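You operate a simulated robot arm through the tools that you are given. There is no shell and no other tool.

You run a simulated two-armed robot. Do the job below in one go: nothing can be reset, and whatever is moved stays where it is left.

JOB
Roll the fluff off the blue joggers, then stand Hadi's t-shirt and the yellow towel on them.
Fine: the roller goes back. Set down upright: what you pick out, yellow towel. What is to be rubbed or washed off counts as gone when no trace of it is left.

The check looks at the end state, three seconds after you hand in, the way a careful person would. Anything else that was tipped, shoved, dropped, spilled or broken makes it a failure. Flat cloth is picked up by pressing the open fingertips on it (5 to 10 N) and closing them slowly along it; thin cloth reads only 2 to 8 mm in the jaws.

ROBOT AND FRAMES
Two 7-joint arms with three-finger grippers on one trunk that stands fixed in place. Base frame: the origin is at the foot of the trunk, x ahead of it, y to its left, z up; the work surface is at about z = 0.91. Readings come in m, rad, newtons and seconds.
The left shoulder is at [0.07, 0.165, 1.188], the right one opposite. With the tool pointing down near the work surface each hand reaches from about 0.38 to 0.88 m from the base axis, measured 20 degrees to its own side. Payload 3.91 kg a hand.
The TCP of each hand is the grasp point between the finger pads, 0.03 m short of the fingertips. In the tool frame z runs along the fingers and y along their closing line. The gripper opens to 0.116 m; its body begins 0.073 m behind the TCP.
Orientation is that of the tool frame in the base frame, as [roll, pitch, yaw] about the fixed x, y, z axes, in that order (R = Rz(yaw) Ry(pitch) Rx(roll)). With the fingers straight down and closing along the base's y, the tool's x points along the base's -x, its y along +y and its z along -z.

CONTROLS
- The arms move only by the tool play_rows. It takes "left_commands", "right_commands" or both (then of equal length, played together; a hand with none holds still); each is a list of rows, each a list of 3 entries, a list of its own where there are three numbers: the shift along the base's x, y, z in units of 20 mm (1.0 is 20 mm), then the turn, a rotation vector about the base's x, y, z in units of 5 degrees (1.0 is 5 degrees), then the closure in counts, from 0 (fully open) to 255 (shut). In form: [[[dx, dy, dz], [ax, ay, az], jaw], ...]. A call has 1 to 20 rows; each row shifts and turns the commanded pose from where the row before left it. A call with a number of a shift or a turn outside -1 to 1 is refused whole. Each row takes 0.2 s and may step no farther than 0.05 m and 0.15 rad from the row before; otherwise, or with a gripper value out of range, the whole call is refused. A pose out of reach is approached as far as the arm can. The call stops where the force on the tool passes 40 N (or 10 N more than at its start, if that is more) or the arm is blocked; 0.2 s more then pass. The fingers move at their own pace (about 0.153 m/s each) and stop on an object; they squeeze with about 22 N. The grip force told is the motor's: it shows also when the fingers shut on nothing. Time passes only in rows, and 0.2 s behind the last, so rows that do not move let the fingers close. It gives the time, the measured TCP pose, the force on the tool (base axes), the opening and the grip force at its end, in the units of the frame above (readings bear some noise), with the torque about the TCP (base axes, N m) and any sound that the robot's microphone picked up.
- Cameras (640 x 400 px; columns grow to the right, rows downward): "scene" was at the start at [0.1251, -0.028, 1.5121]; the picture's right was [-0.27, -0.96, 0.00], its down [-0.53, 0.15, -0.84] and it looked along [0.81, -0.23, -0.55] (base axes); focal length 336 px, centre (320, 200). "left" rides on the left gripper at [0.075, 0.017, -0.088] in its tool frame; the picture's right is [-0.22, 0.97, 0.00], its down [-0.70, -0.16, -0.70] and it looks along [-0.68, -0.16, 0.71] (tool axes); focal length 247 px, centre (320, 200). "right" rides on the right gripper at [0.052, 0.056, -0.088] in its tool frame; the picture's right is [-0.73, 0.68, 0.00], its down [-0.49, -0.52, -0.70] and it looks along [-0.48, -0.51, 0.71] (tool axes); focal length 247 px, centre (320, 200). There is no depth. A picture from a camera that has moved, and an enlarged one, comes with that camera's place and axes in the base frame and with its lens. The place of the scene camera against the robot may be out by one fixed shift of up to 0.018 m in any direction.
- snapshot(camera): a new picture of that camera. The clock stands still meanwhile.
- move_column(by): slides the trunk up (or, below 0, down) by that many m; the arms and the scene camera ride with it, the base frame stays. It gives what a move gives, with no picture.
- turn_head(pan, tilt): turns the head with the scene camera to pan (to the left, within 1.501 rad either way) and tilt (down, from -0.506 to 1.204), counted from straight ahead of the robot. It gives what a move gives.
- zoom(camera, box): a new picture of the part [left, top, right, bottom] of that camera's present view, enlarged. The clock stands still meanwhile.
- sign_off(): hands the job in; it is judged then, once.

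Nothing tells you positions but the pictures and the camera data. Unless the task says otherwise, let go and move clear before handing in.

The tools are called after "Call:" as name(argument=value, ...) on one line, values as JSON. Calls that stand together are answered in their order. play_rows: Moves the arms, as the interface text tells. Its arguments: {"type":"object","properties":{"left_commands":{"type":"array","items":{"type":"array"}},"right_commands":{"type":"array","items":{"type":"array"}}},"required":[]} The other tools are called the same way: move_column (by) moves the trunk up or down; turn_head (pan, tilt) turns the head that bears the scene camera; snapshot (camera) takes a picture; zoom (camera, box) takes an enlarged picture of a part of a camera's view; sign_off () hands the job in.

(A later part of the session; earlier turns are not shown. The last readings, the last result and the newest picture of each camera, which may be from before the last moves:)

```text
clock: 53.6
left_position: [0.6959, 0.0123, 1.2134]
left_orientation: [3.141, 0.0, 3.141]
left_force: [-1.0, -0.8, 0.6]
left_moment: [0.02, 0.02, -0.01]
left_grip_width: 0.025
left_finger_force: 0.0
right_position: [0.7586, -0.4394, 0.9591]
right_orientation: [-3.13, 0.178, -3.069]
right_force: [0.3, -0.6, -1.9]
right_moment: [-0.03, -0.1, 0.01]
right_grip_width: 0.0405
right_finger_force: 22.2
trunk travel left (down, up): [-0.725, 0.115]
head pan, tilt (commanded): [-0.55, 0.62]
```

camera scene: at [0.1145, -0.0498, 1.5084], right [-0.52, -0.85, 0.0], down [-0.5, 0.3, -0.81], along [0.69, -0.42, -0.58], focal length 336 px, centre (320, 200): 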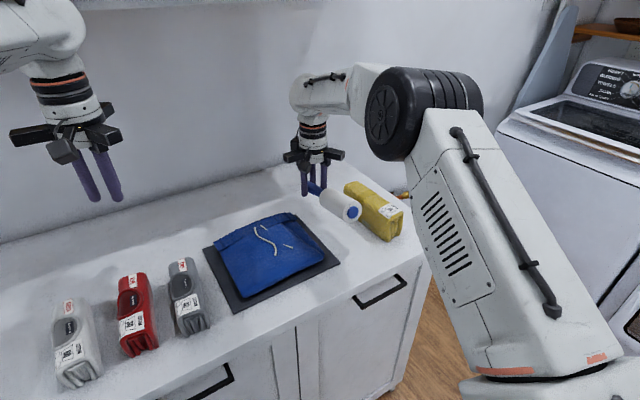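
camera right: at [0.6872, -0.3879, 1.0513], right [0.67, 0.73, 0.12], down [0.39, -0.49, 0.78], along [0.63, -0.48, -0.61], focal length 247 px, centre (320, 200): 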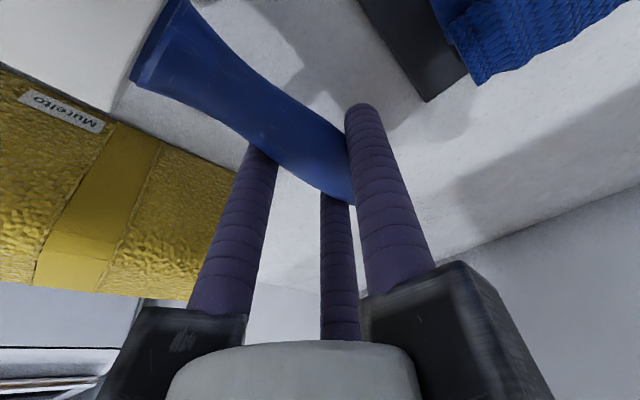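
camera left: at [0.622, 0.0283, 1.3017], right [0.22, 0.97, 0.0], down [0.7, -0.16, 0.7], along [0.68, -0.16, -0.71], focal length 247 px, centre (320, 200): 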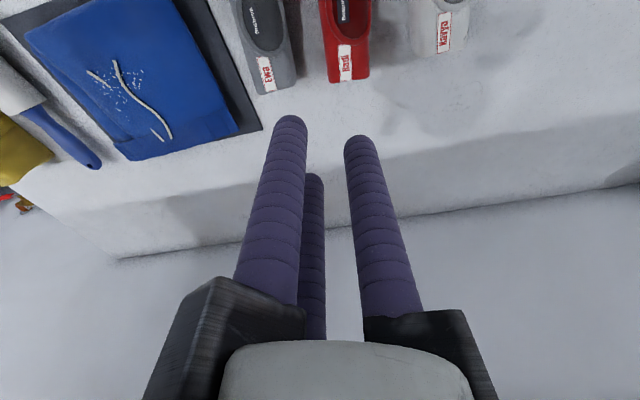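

Call:
play_rows(right_commands=[[[0, 0, -0.1], [0, 0, 0], 255], [[0, 0, -0.1], [0, 0, 0], 255], [[0, 0, 0], [0, 0, 0], 255]])

Call:
zoom(camera="scene", box=[290, 150, 410, 250])

```text
clock: 54.4
left_position: [0.6955, 0.0107, 1.2138]
left_orientation: [3.141, 0.001, 3.141]
left_force: [-0.9, -0.7, -0.2]
left_moment: [0.0, -0.01, -0.01]
left_grip_width: 0.0252
left_finger_force: 0.0
right_position: [0.7585, -0.4387, 0.9551]
right_orientation: [-3.129, 0.18, -3.07]
right_force: [-0.6, -0.2, -0.8]
right_moment: [0.0, -0.14, 0.02]
right_grip_width: 0.0409
right_finger_force: 21.9
trunk travel left (down, up): [-0.725, 0.115]
head pan, tilt (commanded): [-0.55, 0.62]
```

```text
4.00 times, centred on (350, 200) of scene
camera zoom: at [0.1144, -0.0498, 1.5084], right [-0.52, -0.85, 0.0], down [-0.5, 0.3, -0.81], along [0.69, -0.43, -0.58], focal length 1342 px, centre (200, 200)
```

zoom: 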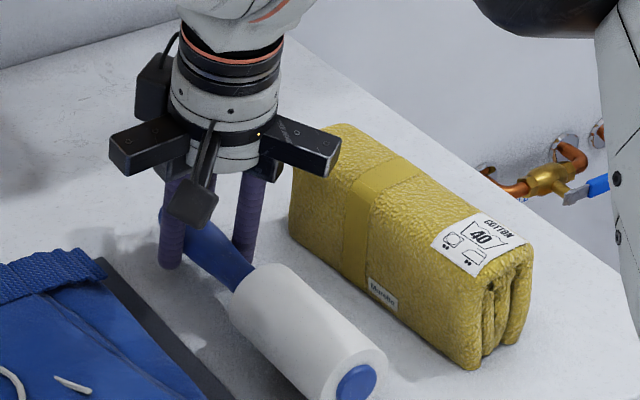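

Call:
play_rows(right_commands=[[[0, 0, -0.1], [0, 0, 0], 255], [[0, 0, 0], [0, 0, 0], 255]])

Call:
play_rows(right_commands=[[[0, 0, -0.06], [0, 0, 0], 255], [[0, 0, 0], [0, 0, 0], 255]])

```text
clock: 55.0
left_position: [0.6968, 0.0122, 1.2135]
left_orientation: [3.141, 0.001, 3.141]
left_force: [0.5, -0.1, -0.4]
left_moment: [-0.02, -0.02, 0.02]
left_grip_width: 0.0251
left_finger_force: 0.1
right_position: [0.76, -0.4399, 0.9539]
right_orientation: [-3.129, 0.178, -3.07]
right_force: [-0.2, -0.5, -0.6]
right_moment: [0.02, -0.14, -0.03]
right_grip_width: 0.0409
right_finger_force: 22.4
trunk travel left (down, up): [-0.725, 0.115]
head pan, tilt (commanded): [-0.55, 0.62]
```

```text
clock: 55.6
left_position: [0.6954, 0.0116, 1.2135]
left_orientation: [3.141, 0.0, 3.141]
left_force: [0.0, 1.0, -0.4]
left_moment: [0.02, 0.0, -0.02]
left_grip_width: 0.0249
left_finger_force: 0.0
right_position: [0.7573, -0.439, 0.9518]
right_orientation: [-3.13, 0.178, -3.071]
right_force: [0.4, 0.2, -1.1]
right_moment: [0.0, -0.13, -0.04]
right_grip_width: 0.0407
right_finger_force: 21.5
trunk travel left (down, up): [-0.725, 0.115]
head pan, tilt (commanded): [-0.55, 0.62]
```

Call:
play_rows(right_commands=[[[0, 0, -0.08], [0, 0, 0], 255], [[0, 0, 0], [0, 0, 0], 255]])

Call:
play_rows(right_commands=[[[0, 0, -0.05], [0, 0, 0], 255], [[0, 0, 0], [0, 0, 0], 255]])

Call:
zoom(camera="scene", box=[290, 170, 390, 250])

```text
clock: 56.2
left_position: [0.6953, 0.0117, 1.2118]
left_orientation: [-3.141, 0.0, 3.141]
left_force: [0.5, -0.2, 0.4]
left_moment: [-0.02, 0.0, -0.01]
left_grip_width: 0.0251
left_finger_force: 0.1
right_position: [0.7594, -0.4403, 0.9503]
right_orientation: [-3.13, 0.178, -3.069]
right_force: [0.6, -0.6, -0.9]
right_moment: [0.01, -0.13, 0.0]
right_grip_width: 0.0405
right_finger_force: 22.1
trunk travel left (down, up): [-0.725, 0.115]
head pan, tilt (commanded): [-0.55, 0.62]
```

```text
clock: 56.8
left_position: [0.696, 0.012, 1.2133]
left_orientation: [3.141, 0.001, -3.141]
left_force: [-0.4, 0.0, 0.1]
left_moment: [0.05, -0.02, -0.03]
left_grip_width: 0.0251
left_finger_force: 0.1
right_position: [0.7581, -0.4389, 0.949]
right_orientation: [-3.129, 0.179, -3.07]
right_force: [0.5, -0.2, -1.2]
right_moment: [0.03, -0.12, -0.01]
right_grip_width: 0.0405
right_finger_force: 22.3
trunk travel left (down, up): [-0.725, 0.115]
head pan, tilt (commanded): [-0.55, 0.62]
```

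```text
5.00 times, centred on (340, 210) of scene
camera zoom: at [0.1144, -0.0498, 1.5084], right [-0.52, -0.85, 0.0], down [-0.5, 0.3, -0.81], along [0.69, -0.43, -0.58], focal length 1678 px, centre (220, 150)
```

zoom: 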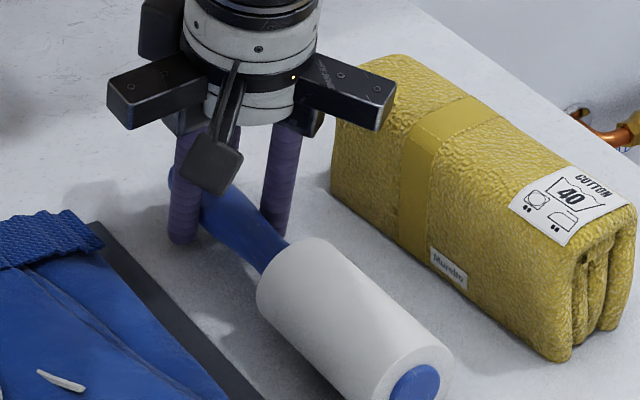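

Call:
play_rows(right_commands=[[[0, 0, 0.05], [0, -0.25, 0], 255], [[0, 0, 0], [0, -0.25, 0], 255], [[0, 0, 0], [0, 0, 0], 255]])

Call:
zoom(camera="scene", box=[310, 180, 390, 244])

```text
clock: 57.6
left_position: [0.6965, 0.0131, 1.2144]
left_orientation: [-3.141, 0.002, -3.141]
left_force: [0.5, 0.0, -0.6]
left_moment: [0.04, 0.0, -0.02]
left_grip_width: 0.0251
left_finger_force: 0.1
right_position: [0.7594, -0.4393, 0.9511]
right_orientation: [-3.127, 0.222, -3.07]
right_force: [-0.4, -0.9, 3.8]
right_moment: [0.0, 0.85, 0.07]
right_grip_width: 0.0409
right_finger_force: 22.1
trunk travel left (down, up): [-0.725, 0.115]
head pan, tilt (commanded): [-0.55, 0.62]
```

```text
6.25 times, centred on (350, 212) of scene
camera zoom: at [0.1141, -0.0494, 1.5085], right [-0.52, -0.85, 0.0], down [-0.5, 0.3, -0.81], along [0.69, -0.43, -0.58], focal length 2098 px, centre (132, 125)
```

zoom: 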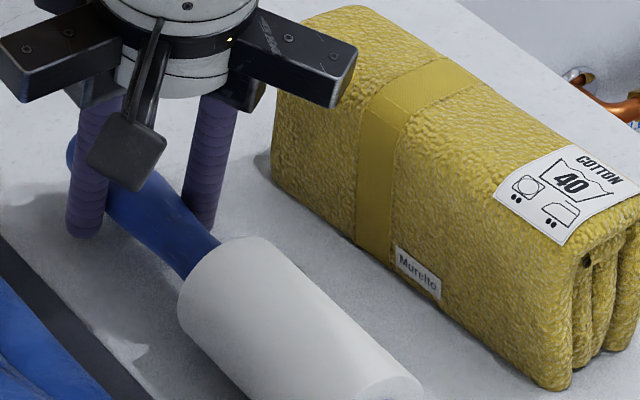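

Call:
play_rows(right_commands=[[[0, 0, -0.05], [0, 0, 0], 255], [[0, 0, -0.05], [0, 0, 0], 255], [[0, 0, 0], [0, 0, 0], 255]])

```text
clock: 58.4
left_position: [0.6957, 0.0123, 1.2139]
left_orientation: [3.141, 0.0, -3.141]
left_force: [0.0, -0.4, -0.4]
left_moment: [0.0, -0.01, 0.01]
left_grip_width: 0.025
left_finger_force: 0.0
right_position: [0.7596, -0.439, 0.9496]
right_orientation: [-3.125, 0.222, -3.071]
right_force: [1.6, 0.4, 4.2]
right_moment: [0.02, 0.76, -0.14]
right_grip_width: 0.0408
right_finger_force: 21.7
trunk travel left (down, up): [-0.725, 0.115]
head pan, tilt (commanded): [-0.55, 0.62]
```

Call:
play_rows(right_commands=[[[0, 0, -0.06], [0, 0, 0], 255], [[0, 0, 0], [0, 0, 0], 255]])

Call:
zoom(camera="scene", box=[290, 170, 400, 250])

Call:
snapshot(camera="right")

```text
clock: 59.0
left_position: [0.6961, 0.0113, 1.2139]
left_orientation: [-3.141, 0.001, 3.141]
left_force: [-0.1, 0.0, -0.6]
left_moment: [-0.02, 0.03, 0.01]
left_grip_width: 0.0254
left_finger_force: 0.1
right_position: [0.7589, -0.4398, 0.9484]
right_orientation: [-3.127, 0.225, -3.071]
right_force: [3.4, 0.6, 7.4]
right_moment: [0.04, 0.47, -0.07]
right_grip_width: 0.0408
right_finger_force: 21.8
trunk travel left (down, up): [-0.725, 0.115]
head pan, tilt (commanded): [-0.55, 0.62]
```

```text
5.00 times, centred on (345, 210) of scene
camera zoom: at [0.114, -0.049, 1.5085], right [-0.52, -0.85, 0.0], down [-0.5, 0.3, -0.81], along [0.69, -0.43, -0.58], focal length 1678 px, centre (195, 150)
```

zoom: 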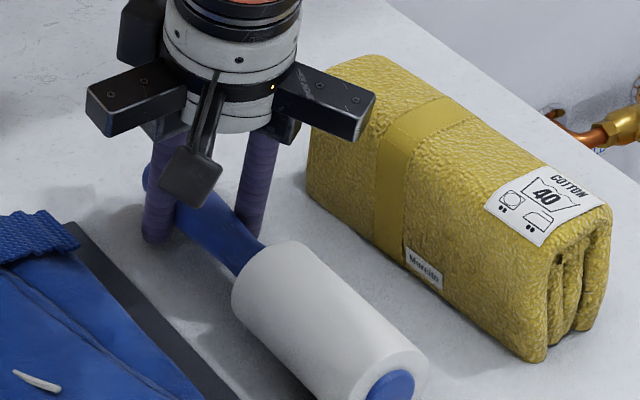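

```text
taken
camera right: at [0.6844, -0.3874, 1.0228], right [0.67, 0.73, 0.15], down [0.35, -0.49, 0.8], along [0.66, -0.48, -0.58], focal length 247 px, centre (320, 200)
```

right: 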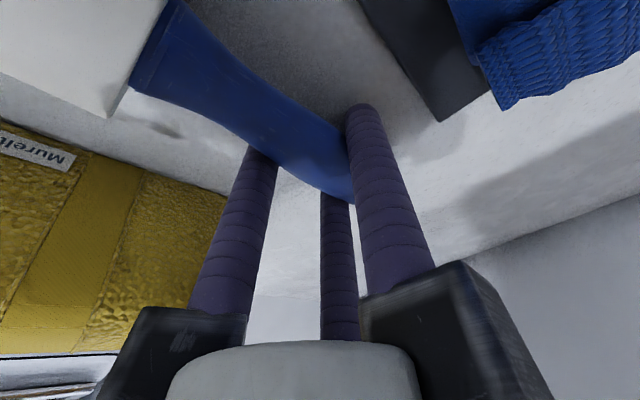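

Both ends of the head rest on the table now. I relieve the preload a touch and open the fingers gradually.

Call:
play_rows(right_commands=[[[0, 0, 0.03], [0, 0, 0], 255], [[0, 0, 0], [0, 0, 0], 175], [[0, 0, 0], [0, 0, 0], 165], [[0, 0, 0], [0, 0, 0], 158], [[0, 0, 0], [0, 0, 0], 150], [[0, 0, 0], [0, 0, 0], 140], [[0, 0, 0], [0, 0, 0], 130], [[0, 0, 0], [0, 0, 0], 120], [[0, 0, 0], [0, 0, 0], 115], [[0, 0, 0], [0, 0, 0], 115]])

Call:
zoom(camera="scene", box=[290, 170, 400, 250])

Call:
snapshot(camera="right")

```text
clock: 61.2
left_position: [0.6962, 0.0118, 1.2138]
left_orientation: [-3.14, -0.002, -3.141]
left_force: [0.2, 1.0, -0.6]
left_moment: [-0.01, 0.01, 0.04]
left_grip_width: 0.0251
left_finger_force: 0.2
right_position: [0.7598, -0.4401, 0.9482]
right_orientation: [-3.126, 0.224, -3.07]
right_force: [-0.1, -0.5, 0.4]
right_moment: [0.01, -0.01, -0.02]
right_grip_width: 0.064
right_finger_force: 0.0
trunk travel left (down, up): [-0.725, 0.115]
head pan, tilt (commanded): [-0.55, 0.62]
```

```text
5.00 times, centred on (345, 210) of scene
camera zoom: at [0.1144, -0.0497, 1.5084], right [-0.52, -0.85, 0.0], down [-0.5, 0.3, -0.81], along [0.69, -0.43, -0.58], focal length 1678 px, centre (195, 150)
```

zoom: 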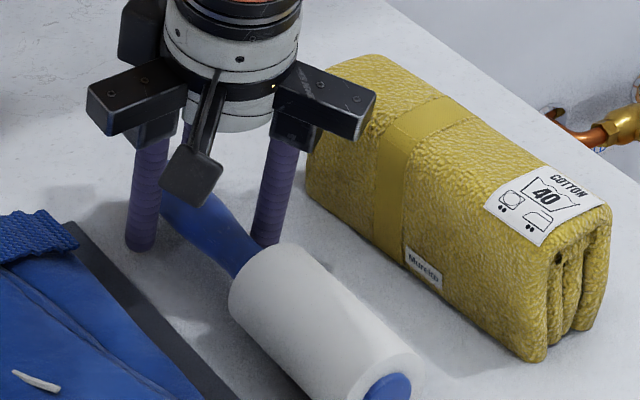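

```text
taken
camera right: at [0.6842, -0.388, 1.0232], right [0.67, 0.73, 0.15], down [0.36, -0.49, 0.8], along [0.66, -0.48, -0.58], focal length 247 px, centre (320, 200)
```

right: 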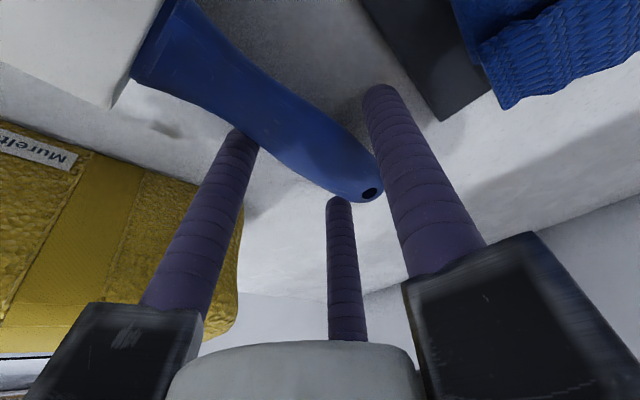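

Released cleanly. I lift straight up, then level the hand.

Call:
play_rows(right_commands=[[[0, 0, 0.3], [0, 0, 0], 115], [[0, 0, 0.6], [0, 0, 0], 115], [[0, 0, 0.9], [0, 0, 0], 115], [[0, 0, 0.9], [0, 0, 0], 115], [[0, 0, 0.9], [0, 0, 0], 115], [[0, 0, 0.9], [0, 0.4, 0], 115], [[0, 0, 0.9], [0, 0.4, 0], 115], [[0, 0, 0.9], [0, 0.4, 0], 100], [[0, 0, 0.9], [0, 0.4, 0], 100], [[0, 0, 0.9], [0, 0.4, 0], 100], [[0, 0, 0], [0, 0.54, -0.4], 100], [[0, 0, 0], [0, 0, -0.4], 100], [[0, 0, 0], [0, 0, 0], 100]])

Call:
turn_head(pan=-0.276, tilt=0.578)

Call:
zoom(camera="scene", box=[380, 200, 510, 300])

Call:
snapshot(camera="right")

```text
clock: 64.0
left_position: [0.696, 0.0119, 1.2134]
left_orientation: [3.14, 0.001, -3.14]
left_force: [-0.3, -0.7, -0.1]
left_moment: [0.01, 0.0, 0.0]
left_grip_width: 0.0249
left_finger_force: 0.2
right_position: [0.7597, -0.4397, 1.1104]
right_orientation: [-3.14, -0.001, -3.141]
right_force: [-0.9, -1.0, 0.2]
right_moment: [0.01, -0.01, -0.01]
right_grip_width: 0.0706
right_finger_force: 0.0
trunk travel left (down, up): [-0.725, 0.115]
head pan, tilt (commanded): [-0.55, 0.62]
```

```text
clock: 64.8
left_position: [0.6956, 0.0111, 1.2141]
left_orientation: [-3.141, 0.0, 3.139]
left_force: [0.3, -0.7, -0.4]
left_moment: [-0.01, 0.0, 0.0]
left_grip_width: 0.0252
left_finger_force: 0.0
right_position: [0.7598, -0.4389, 1.11]
right_orientation: [-3.139, 0.001, 3.141]
right_force: [0.4, 1.2, 0.3]
right_moment: [0.0, 0.0, 0.0]
right_grip_width: 0.0708
right_finger_force: 0.1
trunk travel left (down, up): [-0.725, 0.115]
head pan, tilt (commanded): [-0.276, 0.578]
```

```text
4.00 times, centred on (445, 250) of scene
camera zoom: at [0.1253, -0.0282, 1.5121], right [-0.27, -0.96, 0.0], down [-0.53, 0.15, -0.84], along [0.81, -0.23, -0.55], focal length 1342 px, centre (-180, 0)
```

zoom: 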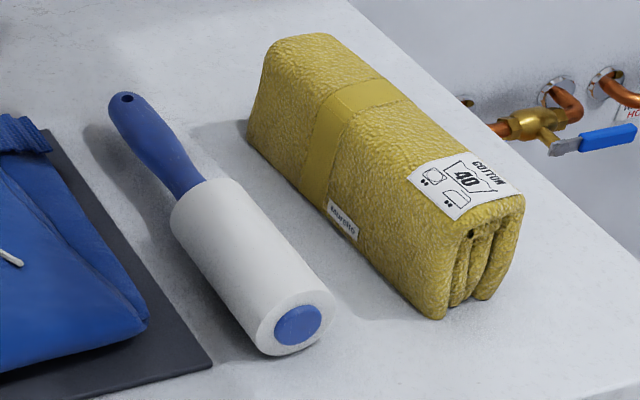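

```text
taken
camera right: at [0.7061, -0.3834, 1.1992], right [0.73, 0.68, 0.0], down [0.49, -0.52, 0.7], along [0.48, -0.51, -0.71], focal length 247 px, centre (320, 200)
```

right: 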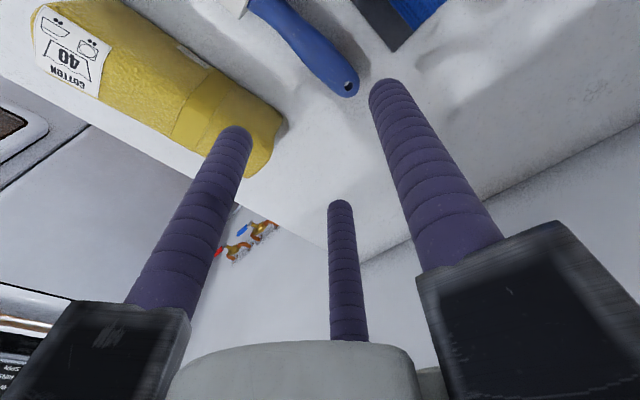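

The roller is back in place (handle exactly, head within ~1 cm). Next, I move the right hand to view the towel from above for a precise measurement, and open the left fingers too.

Call:
play_rows(right_commands=[[[-0.8, -0.3, 0.5], [0, 0, 0], 0], [[-0.9, -0.3, 0.5], [0, 0, 0], 0], [[-0.9, -0.3, 0.5], [0, 0, 0], 0], [[-0.9, -0.3, 0.5], [0, 0, 0], 0], [[-0.9, -0.3, 0.5], [0, 0, 0], 0], [[-0.9, -0.3, 0.5], [0, 0, 0], 0], [[-0.9, -0.3, 0.5], [0, 0, 0], 0], [[-0.9, -0.3, 0], [0, 0, 0], 0], [[-0.9, -0.3, 0], [0, 0, 0], 0], [[-0.9, -0.3, 0], [0, 0, 0], 0], [[-0.9, 0, 0], [0, 0, 0], 0], [[0, 0, 0], [0, 0, 0], 0]], left_commands=[[[0, 0, 0], [0, 0, 0], 0], [[0, 0, 0], [0, 0, 0], 0], [[0, 0, 0], [0, 0, 0], 0], [[0, 0, 0], [0, 0, 0], 0], [[0, 0, 0], [0, 0, 0], 0], [[0, 0, 0], [0, 0, 0], 0], [[0, 0, 0], [0, 0, 0], 0], [[0, 0, 0], [0, 0, 0], 0], [[0, 0, 0], [0, 0, 0], 0], [[0, 0, 0], [0, 0, 0], 0], [[0, 0, 0], [0, 0, 0], 0], [[0, 0, 0], [0, 0, 0], 0]])

Call:
snapshot(camera="right")

Call:
zoom(camera="right", box=[220, 40, 460, 200])

```text
clock: 67.4
left_position: [0.6963, 0.011, 1.2134]
left_orientation: [-3.141, 0.0, -3.141]
left_force: [-0.7, -0.4, 0.5]
left_moment: [0.0, 0.07, 0.0]
left_grip_width: 0.1158
left_finger_force: 0.0
right_position: [0.5638, -0.5013, 1.1806]
right_orientation: [-3.14, 0.0, 3.141]
right_force: [-0.7, -0.4, -0.2]
right_moment: [-0.01, 0.01, 0.01]
right_grip_width: 0.1158
right_finger_force: 0.0
trunk travel left (down, up): [-0.725, 0.115]
head pan, tilt (commanded): [-0.276, 0.578]
```

```text
taken
camera right: at [0.5111, -0.445, 1.2689], right [0.73, 0.68, 0.0], down [0.49, -0.52, 0.7], along [0.48, -0.51, -0.71], focal length 247 px, centre (320, 200)
```

right: 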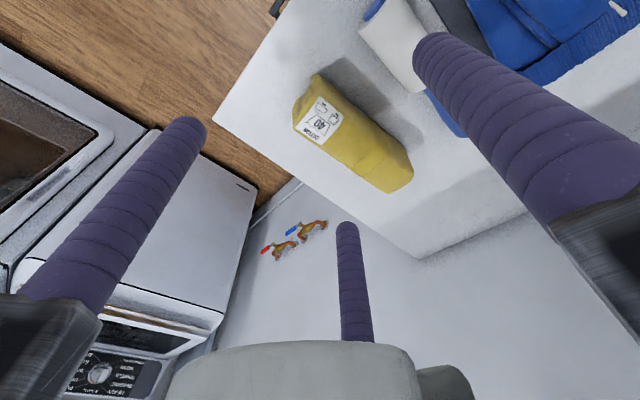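

```text
2.50 times, centred on (340, 120) of right
camera zoom: at [0.5111, -0.445, 1.2689], right [0.73, 0.68, 0.0], down [0.49, -0.52, 0.7], along [0.48, -0.51, -0.71], focal length 617 px, centre (270, 400)
```

zoom: 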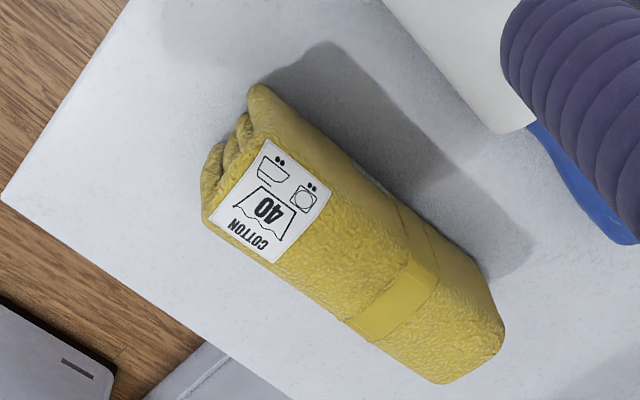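

Towel: centre ≈(0.672, -0.545), top ≈0.99, about 55 mm wide, turned ≈3° . I bring the open right hand above it.

Call:
play_rows(right_commands=[[[0.78, -0.41, -0.8], [0, 0, 0.1], 0], [[0.78, -0.41, -0.8], [0, 0, 0.1], 0], [[0.78, -0.41, -0.8], [0, 0, 0.1], 0], [[0.78, -0.41, -0.8], [0, 0, 0.1], 0], [[0.78, -0.41, -0.8], [0, 0, 0.1], 0], [[0.78, -0.41, -0.8], [0, 0, 0.16], 0], [[0.78, -0.4, -0.8], [0, 0, 0], 0], [[0, 0, 0], [0, 0, 0], 0]])

Call:
snapshot(camera="right")

Call:
zoom(camera="scene", box=[370, 150, 530, 290])

```text
clock: 69.2
left_position: [0.6959, 0.0128, 1.2144]
left_orientation: [-3.141, 0.0, -3.141]
left_force: [-0.4, 0.9, 0.3]
left_moment: [-0.01, 0.01, 0.01]
left_grip_width: 0.116
left_finger_force: 0.2
right_position: [0.6724, -0.5577, 1.069]
right_orientation: [-3.141, 0.001, -3.084]
right_force: [0.4, -0.3, 0.5]
right_moment: [-0.01, 0.03, -0.01]
right_grip_width: 0.1162
right_finger_force: 0.1
trunk travel left (down, up): [-0.725, 0.115]
head pan, tilt (commanded): [-0.276, 0.578]
```

```text
taken
camera right: at [0.6159, -0.5049, 1.1582], right [0.69, 0.72, 0.0], down [0.52, -0.49, 0.7], along [0.51, -0.48, -0.71], focal length 247 px, centre (320, 200)
```

right: 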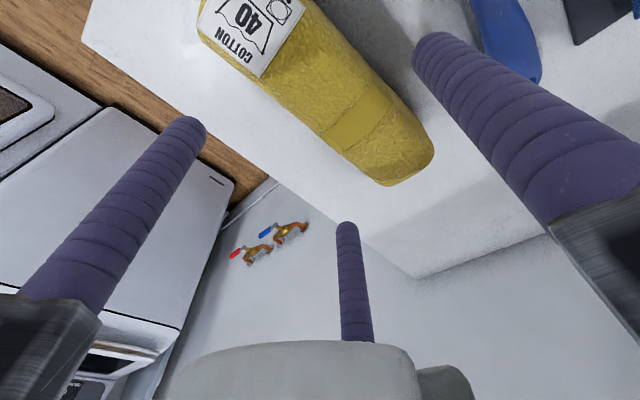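

```text
2.86 times, centred on (450, 220) of scene
camera zoom: at [0.1243, -0.0277, 1.5122], right [-0.27, -0.96, 0.0], down [-0.53, 0.15, -0.84], along [0.81, -0.23, -0.55], focal length 959 px, centre (-51, 143)
```

zoom: 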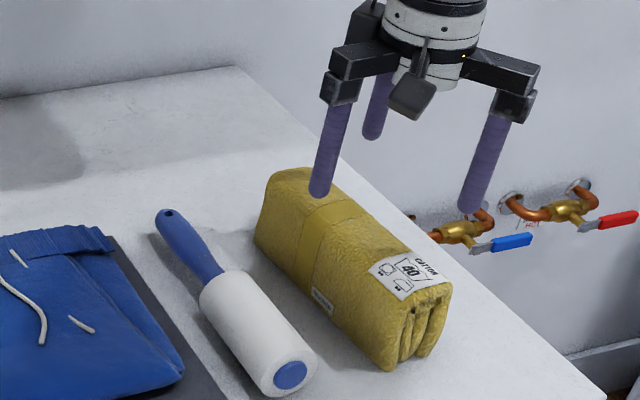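

Call:
play_rows(right_commands=[[[0, -0.18, 0], [0, 0, 0.08], 0], [[0, 0, -0.8], [0, 0, 0], 0], [[0, 0, -0.8], [0, 0, 0], 0], [[0, 0, -0.8], [0, 0, 0], 0], [[0, 0, -0.7], [0, 0, 0], 0], [[0, 0, 0], [0, 0, 0], 0]])

Call:
snapshot(camera="right")

Call:
zoom(camera="scene", box=[390, 150, 530, 290])

```text
clock: 70.6
left_position: [0.6961, 0.0124, 1.2142]
left_orientation: [3.14, 0.001, -3.141]
left_force: [0.1, -0.3, 0.3]
left_moment: [0.0, 0.02, -0.01]
left_grip_width: 0.116
left_finger_force: 0.1
right_position: [0.6726, -0.562, 1.0062]
right_orientation: [-3.139, 0.001, -3.078]
right_force: [-0.1, 0.1, -0.3]
right_moment: [-0.01, 0.01, 0.0]
right_grip_width: 0.116
right_finger_force: 0.1
trunk travel left (down, up): [-0.725, 0.115]
head pan, tilt (commanded): [-0.276, 0.578]
```

```text
taken
camera right: at [0.616, -0.5084, 1.0948], right [0.69, 0.73, 0.0], down [0.52, -0.49, 0.7], along [0.51, -0.48, -0.71], focal length 247 px, centre (320, 200)
```

right: 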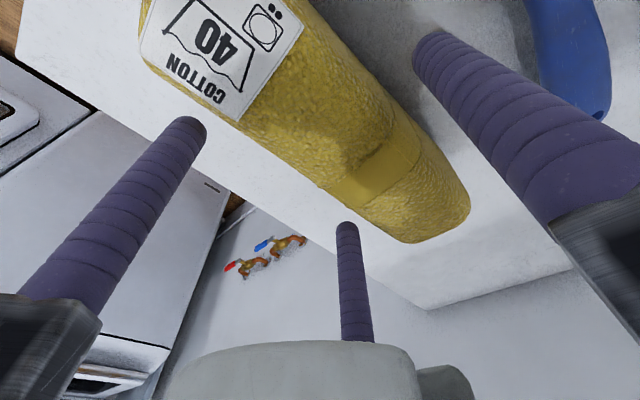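

```text
2.86 times, centred on (460, 220) of scene
camera zoom: at [0.125, -0.028, 1.5122], right [-0.27, -0.96, 0.0], down [-0.53, 0.15, -0.84], along [0.81, -0.23, -0.55], focal length 959 px, centre (-80, 143)
```

zoom: 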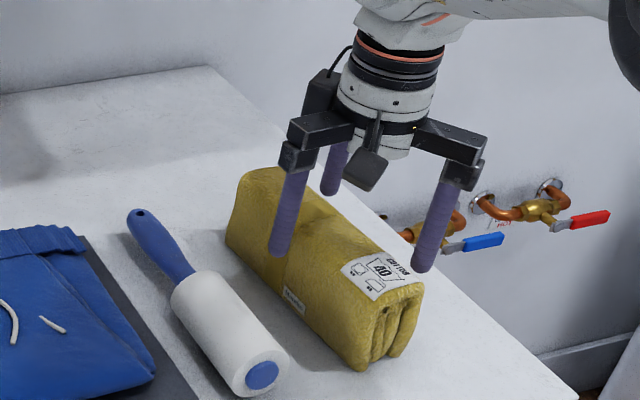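

Call:
play_rows(right_commands=[[[0, -0.05, -0.4], [0, 0, 0], 0], [[0, 0, -0.4], [0, 0, 0], 0], [[0, 0, -0.4], [0, 0, 0], 0], [[0, 0, -0.4], [0, 0, 0], 0], [[0, 0, -0.4], [0, 0, 0], 0], [[0, 0, -0.4], [0, 0, 0], 0], [[0, 0, 0], [0, 0, 0], 0]])

Call:
snapshot(camera="right")

Call:
zoom(camera="scene", box=[390, 170, 530, 290])

```text
clock: 72.2
left_position: [0.6958, 0.0111, 1.2129]
left_orientation: [-3.141, 0.002, 3.141]
left_force: [0.0, 0.7, 0.2]
left_moment: [0.0, 0.0, 0.01]
left_grip_width: 0.1162
left_finger_force: 0.1
right_position: [0.6709, -0.5624, 0.9586]
right_orientation: [-3.138, 0.0, -3.078]
right_force: [0.0, -0.8, 0.0]
right_moment: [0.0, 0.01, 0.02]
right_grip_width: 0.116
right_finger_force: 0.1
trunk travel left (down, up): [-0.725, 0.115]
head pan, tilt (commanded): [-0.276, 0.578]
```

```text
taken
camera right: at [0.615, -0.5096, 1.047], right [0.69, 0.73, 0.0], down [0.52, -0.49, 0.7], along [0.51, -0.48, -0.71], focal length 247 px, centre (320, 200)
```

right: 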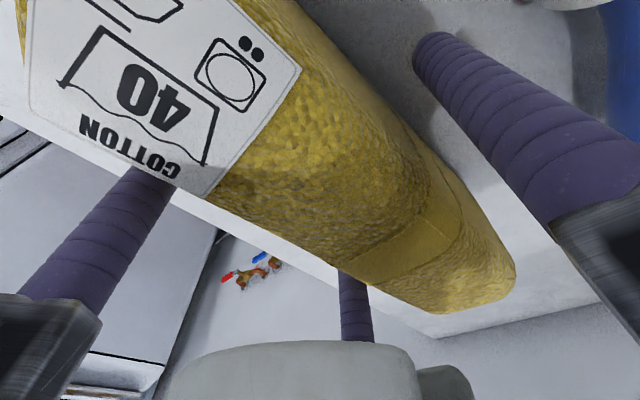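

```text
3.33 times, centred on (460, 230) of scene
camera zoom: at [0.1251, -0.028, 1.5121], right [-0.27, -0.96, 0.0], down [-0.53, 0.15, -0.84], along [0.81, -0.23, -0.55], focal length 1119 px, centre (-147, 100)
```

zoom: 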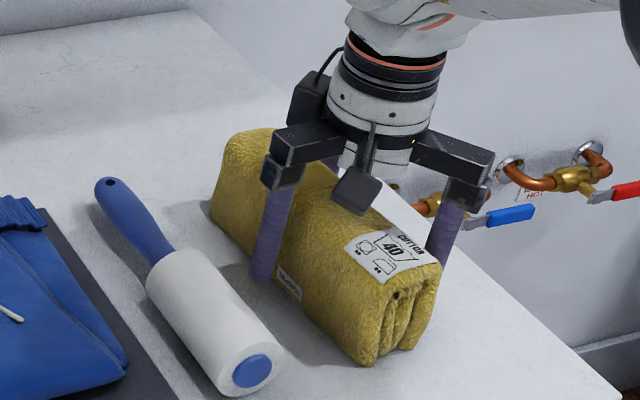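

Fingers straddle the towel without contact. Closing slowly.

Call:
play_rows(right_commands=[[[0, 0, 0], [0, 0, 0], 25], [[0, 0, 0], [0, 0, 0], 40], [[0, 0, 0], [0, 0, 0], 55], [[0, 0, 0], [0, 0, 0], 70], [[0, 0, 0], [0, 0, 0], 85], [[0, 0, 0], [0, 0, 0], 110], [[0, 0, 0], [0, 0, 0], 160], [[0, 0, 0], [0, 0, 0], 255], [[0, 0, 0], [0, 0, 0], 255]])

Call:
zoom(camera="scene", box=[390, 170, 530, 290])

Call:
snapshot(camera="right")

```text
clock: 74.2
left_position: [0.6961, 0.0118, 1.2128]
left_orientation: [3.14, 0.0, 3.14]
left_force: [-0.3, 0.3, 0.2]
left_moment: [-0.01, 0.02, 0.01]
left_grip_width: 0.116
left_finger_force: 0.0
right_position: [0.671, -0.5612, 0.9578]
right_orientation: [-3.14, 0.002, -3.078]
right_force: [-0.6, 0.6, -1.0]
right_moment: [0.14, -0.07, 0.09]
right_grip_width: 0.0854
right_finger_force: 22.1
trunk travel left (down, up): [-0.725, 0.115]
head pan, tilt (commanded): [-0.276, 0.578]
```

```text
3.33 times, centred on (460, 230) of scene
camera zoom: at [0.1251, -0.028, 1.5121], right [-0.27, -0.96, 0.0], down [-0.53, 0.15, -0.84], along [0.81, -0.23, -0.55], focal length 1119 px, centre (-147, 100)
```

zoom: 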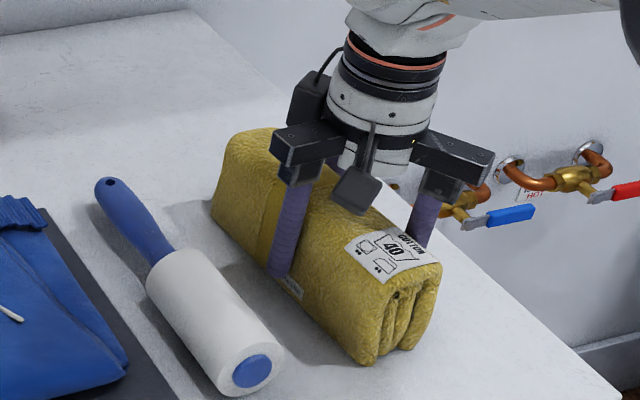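

```text
taken
camera right: at [0.615, -0.5095, 1.047], right [0.69, 0.73, 0.0], down [0.52, -0.49, 0.7], along [0.51, -0.48, -0.71], focal length 247 px, centre (320, 200)
```

right: 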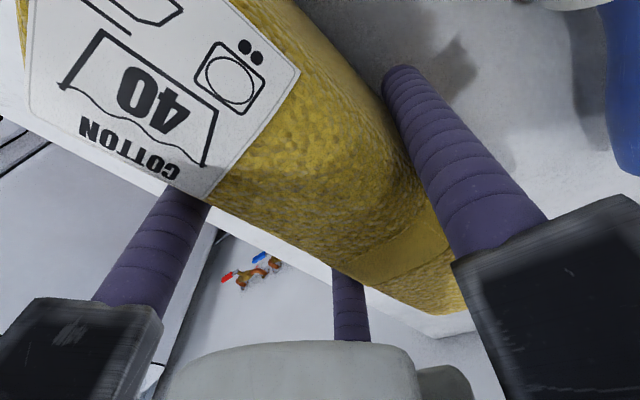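

Gripped (towel ≈59 mm wide). Lifting slowly.

Call:
play_rows(right_commands=[[[0, 0, 0.2], [0, 0, 0], 255], [[0, 0, 0.3], [0, 0, 0], 255], [[0, 0, 0.4], [0, 0, 0], 255], [[0, 0, 0.5], [0, 0, 0], 255], [[0, 0, 0], [0, 0, 0], 255]])

Call:
zoom(camera="scene", box=[390, 150, 530, 290])

Call:
snapshot(camera="right")

```text
clock: 75.4
left_position: [0.6966, 0.0111, 1.2143]
left_orientation: [-3.142, 0.002, -3.141]
left_force: [-0.4, 0.2, -0.2]
left_moment: [0.04, 0.0, 0.0]
left_grip_width: 0.1157
left_finger_force: 0.0
right_position: [0.6712, -0.5626, 0.9862]
right_orientation: [-3.14, 0.0, -3.077]
right_force: [0.1, 1.2, -2.7]
right_moment: [0.01, 0.06, 0.01]
right_grip_width: 0.0851
right_finger_force: 22.2
trunk travel left (down, up): [-0.725, 0.115]
head pan, tilt (commanded): [-0.276, 0.578]
```

```text
2.86 times, centred on (460, 220) of scene
camera zoom: at [0.1257, -0.0285, 1.512], right [-0.27, -0.96, 0.0], down [-0.53, 0.15, -0.84], along [0.81, -0.23, -0.55], focal length 959 px, centre (-80, 143)
```

zoom: 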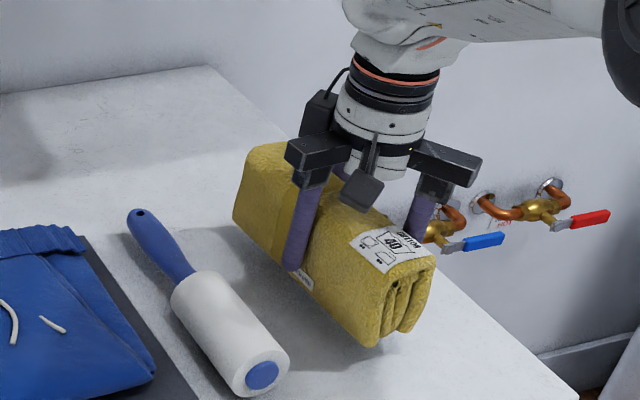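

```text
taken
camera right: at [0.6147, -0.51, 1.075], right [0.69, 0.73, 0.0], down [0.52, -0.49, 0.7], along [0.51, -0.48, -0.71], focal length 247 px, centre (320, 200)
```

right: 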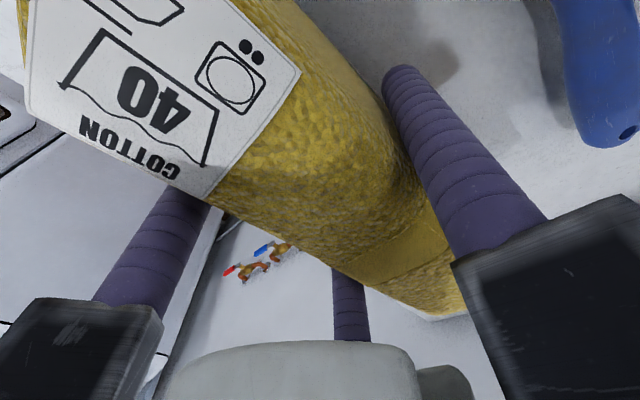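

Towel is secure (~2.5 N). I raise it clear and carry it over the joggers' right half, squaring it with the joggers.

Call:
play_rows(right_commands=[[[0, 0, 0.9], [0, 0, 0], 255], [[0, 0, 0.9], [0, 0, 0], 255], [[0, 0, 0.9], [0, 0, 0], 255], [[0, 0, 0.9], [0, 0, 0], 255], [[0, 0, 0.9], [0, 0, 0], 255], [[0.1, 0.5, 0], [0, 0, 0], 255], [[0.11, 0.9, 0], [0, 0, 0], 255], [[0.11, 0.9, 0], [0, 0, -0.1], 255], [[0.11, 0.9, 0], [0, 0, -0.1], 255], [[0.11, 0.9, 0], [0, 0, -0.1], 255], [[0.11, 0.9, 0], [0, 0, -0.1], 255], [[0.11, 0.9, 0], [0, 0, -0.1], 255], [[0.11, 0.9, 0], [0, 0, -0.1], 255], [[0.11, 0.9, 0], [0, 0, -0.1], 255], [[0.11, 0.9, 0], [0, 0, -0.05], 255], [[0.11, 0.9, 0], [0, 0, 0], 255], [[0.11, 0.9, 0], [0, 0, 0], 255], [[0.11, 0.9, 0], [0, 0, 0], 255], [[0.11, 0.9, 0], [0, 0, 0], 255], [[0.11, 0.9, 0], [0, 0, 0], 255]])

Call:
snapshot(camera="scene")

Call:
zoom(camera="left", box=[0, 0, 270, 180])

Call:
snapshot(camera="right")

```text
clock: 79.6
left_position: [0.6964, 0.0124, 1.2129]
left_orientation: [-3.141, 0.0, -3.141]
left_force: [-0.1, 0.1, 0.5]
left_moment: [-0.04, -0.02, 0.03]
left_grip_width: 0.116
left_finger_force: 0.1
right_position: [0.7045, -0.2978, 1.0772]
right_orientation: [-3.139, -0.001, 3.141]
right_force: [0.2, -0.9, -2.8]
right_moment: [-0.05, -0.01, -0.01]
right_grip_width: 0.0849
right_finger_force: 22.0
trunk travel left (down, up): [-0.725, 0.115]
head pan, tilt (commanded): [-0.276, 0.578]
```

```text
taken
camera scene: at [0.1257, -0.0272, 1.5121], right [-0.27, -0.96, 0.0], down [-0.53, 0.15, -0.84], along [0.81, -0.23, -0.55], focal length 336 px, centre (320, 200)
```

scene: 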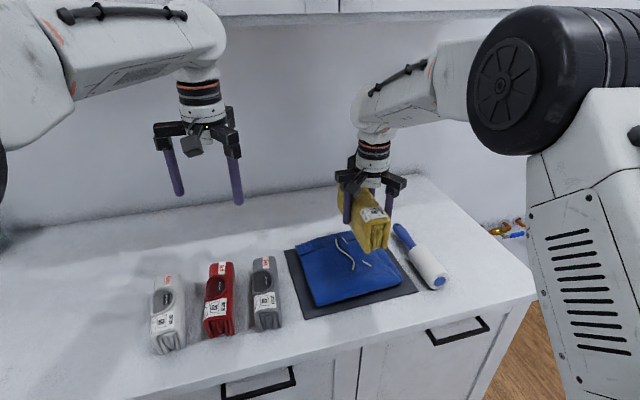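

```text
2.22 times, centred on (135, 90) of left
camera zoom: at [0.6225, 0.0291, 1.3014], right [0.22, 0.97, 0.0], down [0.7, -0.16, 0.7], along [0.68, -0.16, -0.71], focal length 549 px, centre (731, 444)
```

zoom: 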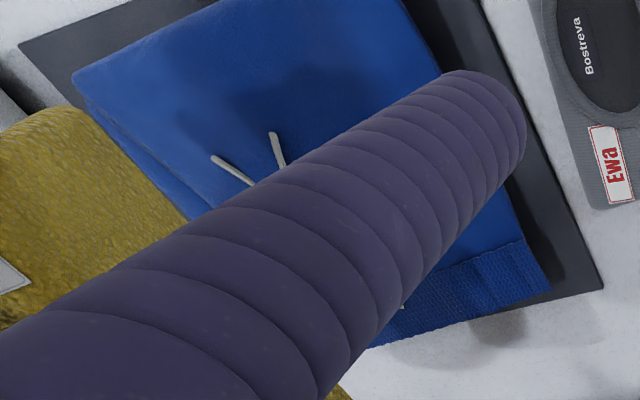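

```text
taken
camera right: at [0.6519, -0.2413, 1.1667], right [0.73, 0.68, 0.0], down [0.49, -0.52, 0.7], along [0.48, -0.51, -0.71], focal length 247 px, centre (320, 200)
```

right: 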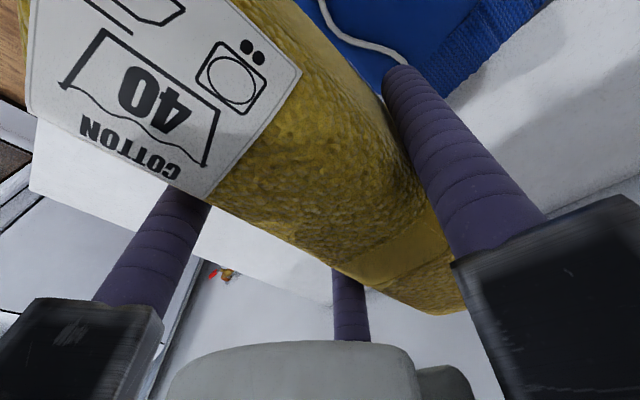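

Call:
play_rows(right_commands=[[[-0.05, 0, -0.75], [0, 0, 0], 255], [[0, 0, -0.75], [0, 0, 0], 255], [[0, 0, -0.75], [0, 0, 0], 255], [[0, 0, -0.75], [0, 0, 0], 255], [[0, 0, -0.7], [0, 0, 0], 255], [[0, 0, 0], [0, 0, 0], 255]])

Call:
zoom(camera="scene", box=[280, 170, 440, 310])

```text
clock: 81.0
left_position: [0.6948, 0.0119, 1.214]
left_orientation: [-3.141, 0.0, -3.141]
left_force: [-0.7, 0.1, 0.2]
left_moment: [0.01, -0.02, 0.02]
left_grip_width: 0.1163
left_finger_force: 0.1
right_position: [0.7047, -0.2985, 1.0023]
right_orientation: [-3.14, 0.001, 3.141]
right_force: [-0.1, 0.8, -2.7]
right_moment: [-0.05, -0.03, 0.0]
right_grip_width: 0.0849
right_finger_force: 22.0
trunk travel left (down, up): [-0.725, 0.115]
head pan, tilt (commanded): [-0.276, 0.578]
```

```text
2.86 times, centred on (360, 240) of scene
camera zoom: at [0.1252, -0.0281, 1.5121], right [-0.27, -0.96, 0.0], down [-0.53, 0.15, -0.84], along [0.81, -0.23, -0.55], focal length 959 px, centre (206, 86)
```

zoom: 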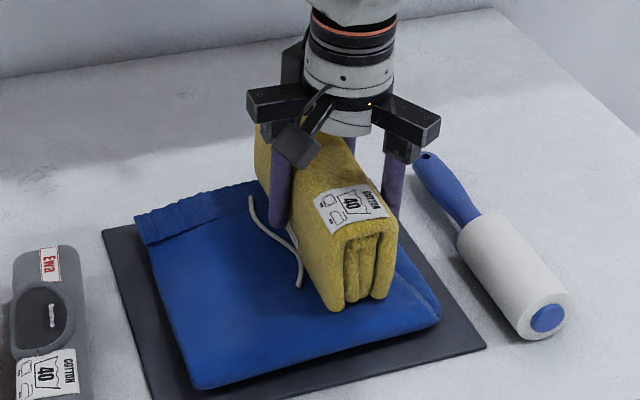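

Call:
play_rows(right_commands=[[[-0.3, 0, -0.25], [0, 0, 0], 255], [[0, 0, -0.1], [0, 0, 0], 255], [[0, 0, 0], [0, 0, 0], 255]])

Call:
play_rows(right_commands=[[[0, 0, -0.1], [0, 0, 0], 255], [[0, 0, 0], [0, 0, 0], 255]])

```text
clock: 81.8
left_position: [0.6949, 0.0121, 1.2139]
left_orientation: [3.14, 0.002, 3.141]
left_force: [0.2, -0.4, 0.2]
left_moment: [-0.02, 0.0, -0.01]
left_grip_width: 0.1162
left_finger_force: 0.0
right_position: [0.6984, -0.2991, 0.9975]
right_orientation: [-3.139, 0.004, 3.142]
right_force: [5.6, -3.8, 14.1]
right_moment: [0.41, 1.12, 0.1]
right_grip_width: 0.0849
right_finger_force: 22.6
trunk travel left (down, up): [-0.725, 0.115]
head pan, tilt (commanded): [-0.276, 0.578]
```

```text
clock: 82.4
left_position: [0.694, 0.0125, 1.2142]
left_orientation: [3.142, 0.002, -3.141]
left_force: [0.2, 0.2, 0.0]
left_moment: [0.02, 0.0, 0.01]
left_grip_width: 0.1161
left_finger_force: 0.1
right_position: [0.6987, -0.2993, 0.9971]
right_orientation: [-3.141, 0.01, 3.14]
right_force: [13.1, -8.1, 31.6]
right_moment: [0.53, 0.25, -0.03]
right_grip_width: 0.0849
right_finger_force: 21.8
trunk travel left (down, up): [-0.725, 0.115]
head pan, tilt (commanded): [-0.276, 0.578]
```

Contact came earlier than expected; I back off right away.

Call:
play_rows(right_commands=[[[0, 0, 0.12], [0, 0, 0], 255], [[0, 0, 0], [0, 0, 0], 255]])

Call:
zoom(camera="scene", box=[280, 170, 440, 310])

Call:
snapshot(camera="right")

Call:
snapshot(camera="left")

```text
clock: 83.0
left_position: [0.6962, 0.011, 1.2146]
left_orientation: [-3.14, 0.0, -3.141]
left_force: [0.3, -0.8, 0.1]
left_moment: [-0.04, 0.04, -0.02]
left_grip_width: 0.1158
left_finger_force: 0.1
right_position: [0.6978, -0.2987, 0.9965]
right_orientation: [-3.139, 0.004, 3.139]
right_force: [14.2, -6.1, 22.5]
right_moment: [0.32, -1.09, -0.6]
right_grip_width: 0.0851
right_finger_force: 22.1
trunk travel left (down, up): [-0.725, 0.115]
head pan, tilt (commanded): [-0.276, 0.578]
```

```text
2.86 times, centred on (360, 240) of scene
camera zoom: at [0.1244, -0.0278, 1.5122], right [-0.27, -0.96, 0.0], down [-0.53, 0.15, -0.84], along [0.81, -0.23, -0.55], focal length 959 px, centre (206, 86)
```

zoom: 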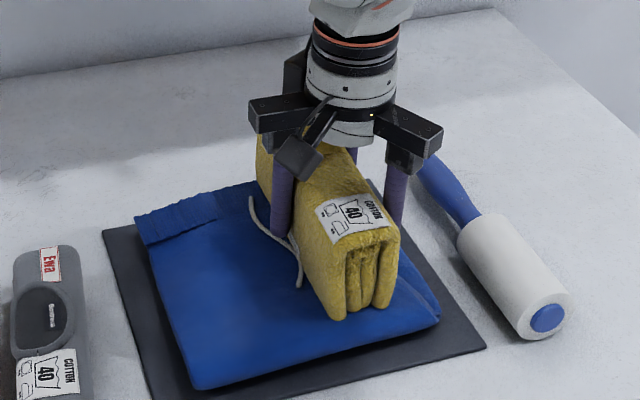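

```text
taken
camera right: at [0.645, -0.2425, 1.0862], right [0.73, 0.68, 0.0], down [0.48, -0.52, 0.7], along [0.48, -0.51, -0.71], focal length 247 px, centre (320, 200)
```

right: 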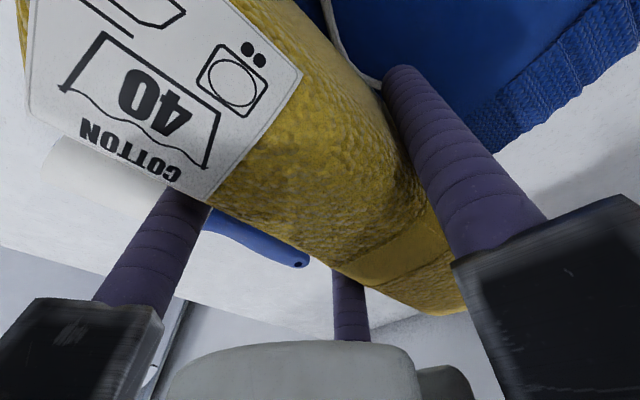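

```text
taken
camera left: at [0.6215, 0.0286, 1.302], right [0.22, 0.97, 0.0], down [0.7, -0.16, 0.7], along [0.68, -0.16, -0.71], focal length 247 px, centre (320, 200)
```

left: 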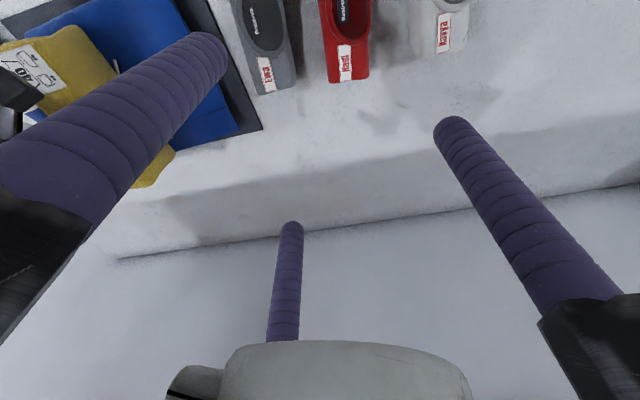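

Call:
play_rows(right_commands=[[[0, 0, 0.1], [0, 0, 0], 255], [[0, 0, 0], [0, 0, 0], 255]])

```text
clock: 83.6
left_position: [0.6953, 0.0118, 1.2136]
left_orientation: [3.141, 0.0, -3.141]
left_force: [0.5, 0.5, -0.1]
left_moment: [0.0, 0.02, 0.0]
left_grip_width: 0.1161
left_finger_force: 0.1
right_position: [0.6972, -0.299, 0.9972]
right_orientation: [-3.141, -0.001, -3.142]
right_force: [7.2, -1.3, 10.6]
right_moment: [0.25, -0.89, -0.4]
right_grip_width: 0.0851
right_finger_force: 22.0
trunk travel left (down, up): [-0.725, 0.115]
head pan, tilt (commanded): [-0.276, 0.578]
```

Call:
play_rows(right_commands=[[[0, 0, 0.07], [0, 0, 0], 255], [[0, 0, 0], [0, 0, 0], 255]])

Call:
turn_head(pan=-0.5, tilt=0.45)

Call:
snapshot(camera="scene")

```text
clock: 84.2
left_position: [0.6964, 0.0114, 1.2138]
left_orientation: [-3.141, 0.0, -3.141]
left_force: [0.3, 0.5, 0.0]
left_moment: [0.0, 0.04, 0.03]
left_grip_width: 0.1161
left_finger_force: 0.0
right_position: [0.6962, -0.299, 0.9971]
right_orientation: [-3.14, -0.006, 3.141]
right_force: [-0.4, 0.3, -3.2]
right_moment: [-0.02, 0.0, 0.0]
right_grip_width: 0.0851
right_finger_force: 22.4
trunk travel left (down, up): [-0.725, 0.115]
head pan, tilt (commanded): [-0.276, 0.578]
```

```text
clock: 84.9
left_position: [0.6953, 0.0107, 1.2126]
left_orientation: [3.141, -0.001, 3.141]
left_force: [0.2, -0.1, -0.2]
left_moment: [0.01, 0.02, -0.05]
left_grip_width: 0.1161
left_finger_force: 0.1
right_position: [0.6989, -0.2996, 0.9994]
right_orientation: [3.141, 0.001, -3.141]
right_force: [0.9, -0.1, -2.8]
right_moment: [-0.04, 0.0, 0.01]
right_grip_width: 0.0851
right_finger_force: 21.5
trunk travel left (down, up): [-0.725, 0.115]
head pan, tilt (commanded): [-0.499, 0.45]
```

```text
taken
camera scene: at [0.1208, -0.048, 1.5236], right [-0.48, -0.88, 0.0], down [-0.38, 0.21, -0.9], along [0.79, -0.43, -0.44], focal length 336 px, centre (320, 200)
```

scene: 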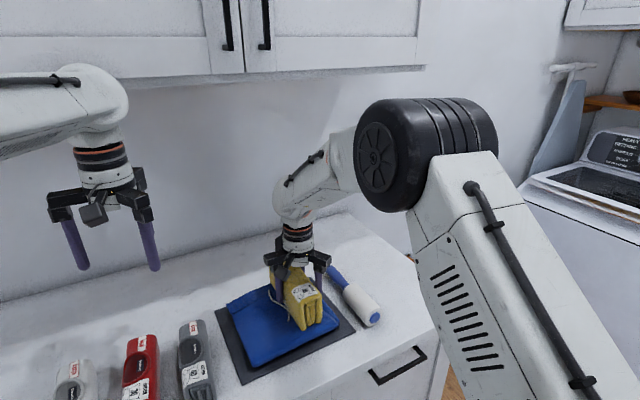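

Call:
play_rows(right_commands=[[[0, 0, -0.05], [0, 0, 0], 255], [[0, 0, 0], [0, 0, 0], 255]])

Call:
zoom(camera="scene", box=[200, 220, 400, 390])

```text
clock: 85.5
left_position: [0.6957, 0.0117, 1.214]
left_orientation: [-3.141, 0.001, 3.141]
left_force: [-0.6, -0.8, 0.0]
left_moment: [0.05, 0.0, 0.02]
left_grip_width: 0.116
left_finger_force: 0.1
right_position: [0.6986, -0.3002, 0.998]
right_orientation: [-3.139, -0.001, -3.141]
right_force: [0.4, -0.2, -2.8]
right_moment: [-0.04, -0.02, 0.01]
right_grip_width: 0.085
right_finger_force: 21.8
trunk travel left (down, up): [-0.725, 0.115]
head pan, tilt (commanded): [-0.499, 0.45]
```

```text
2.35 times, centred on (300, 305) of scene
camera zoom: at [0.1207, -0.048, 1.5236], right [-0.48, -0.88, 0.0], down [-0.38, 0.21, -0.9], along [0.79, -0.43, -0.44], focal length 790 px, centre (367, -47)
```

zoom: 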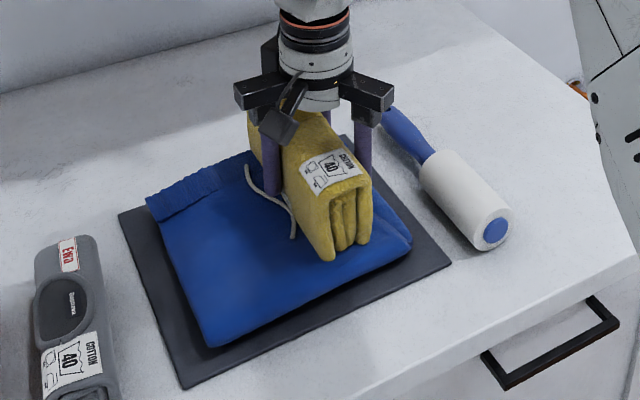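

Call:
play_rows(right_commands=[[[0, 0, -0.04], [0, 0, 0], 255], [[0, 0, 0], [0, 0, 0], 255]])

```text
clock: 86.1
left_position: [0.6959, 0.0116, 1.214]
left_orientation: [-3.141, 0.0, -3.14]
left_force: [0.0, -0.4, 0.4]
left_moment: [0.03, 0.01, -0.04]
left_grip_width: 0.116
left_finger_force: 0.1
right_position: [0.6981, -0.2996, 0.9971]
right_orientation: [-3.14, 0.001, 3.141]
right_force: [2.7, -0.9, 2.8]
right_moment: [0.13, 0.44, -0.01]
right_grip_width: 0.0851
right_finger_force: 21.8
trunk travel left (down, up): [-0.725, 0.115]
head pan, tilt (commanded): [-0.499, 0.45]
```

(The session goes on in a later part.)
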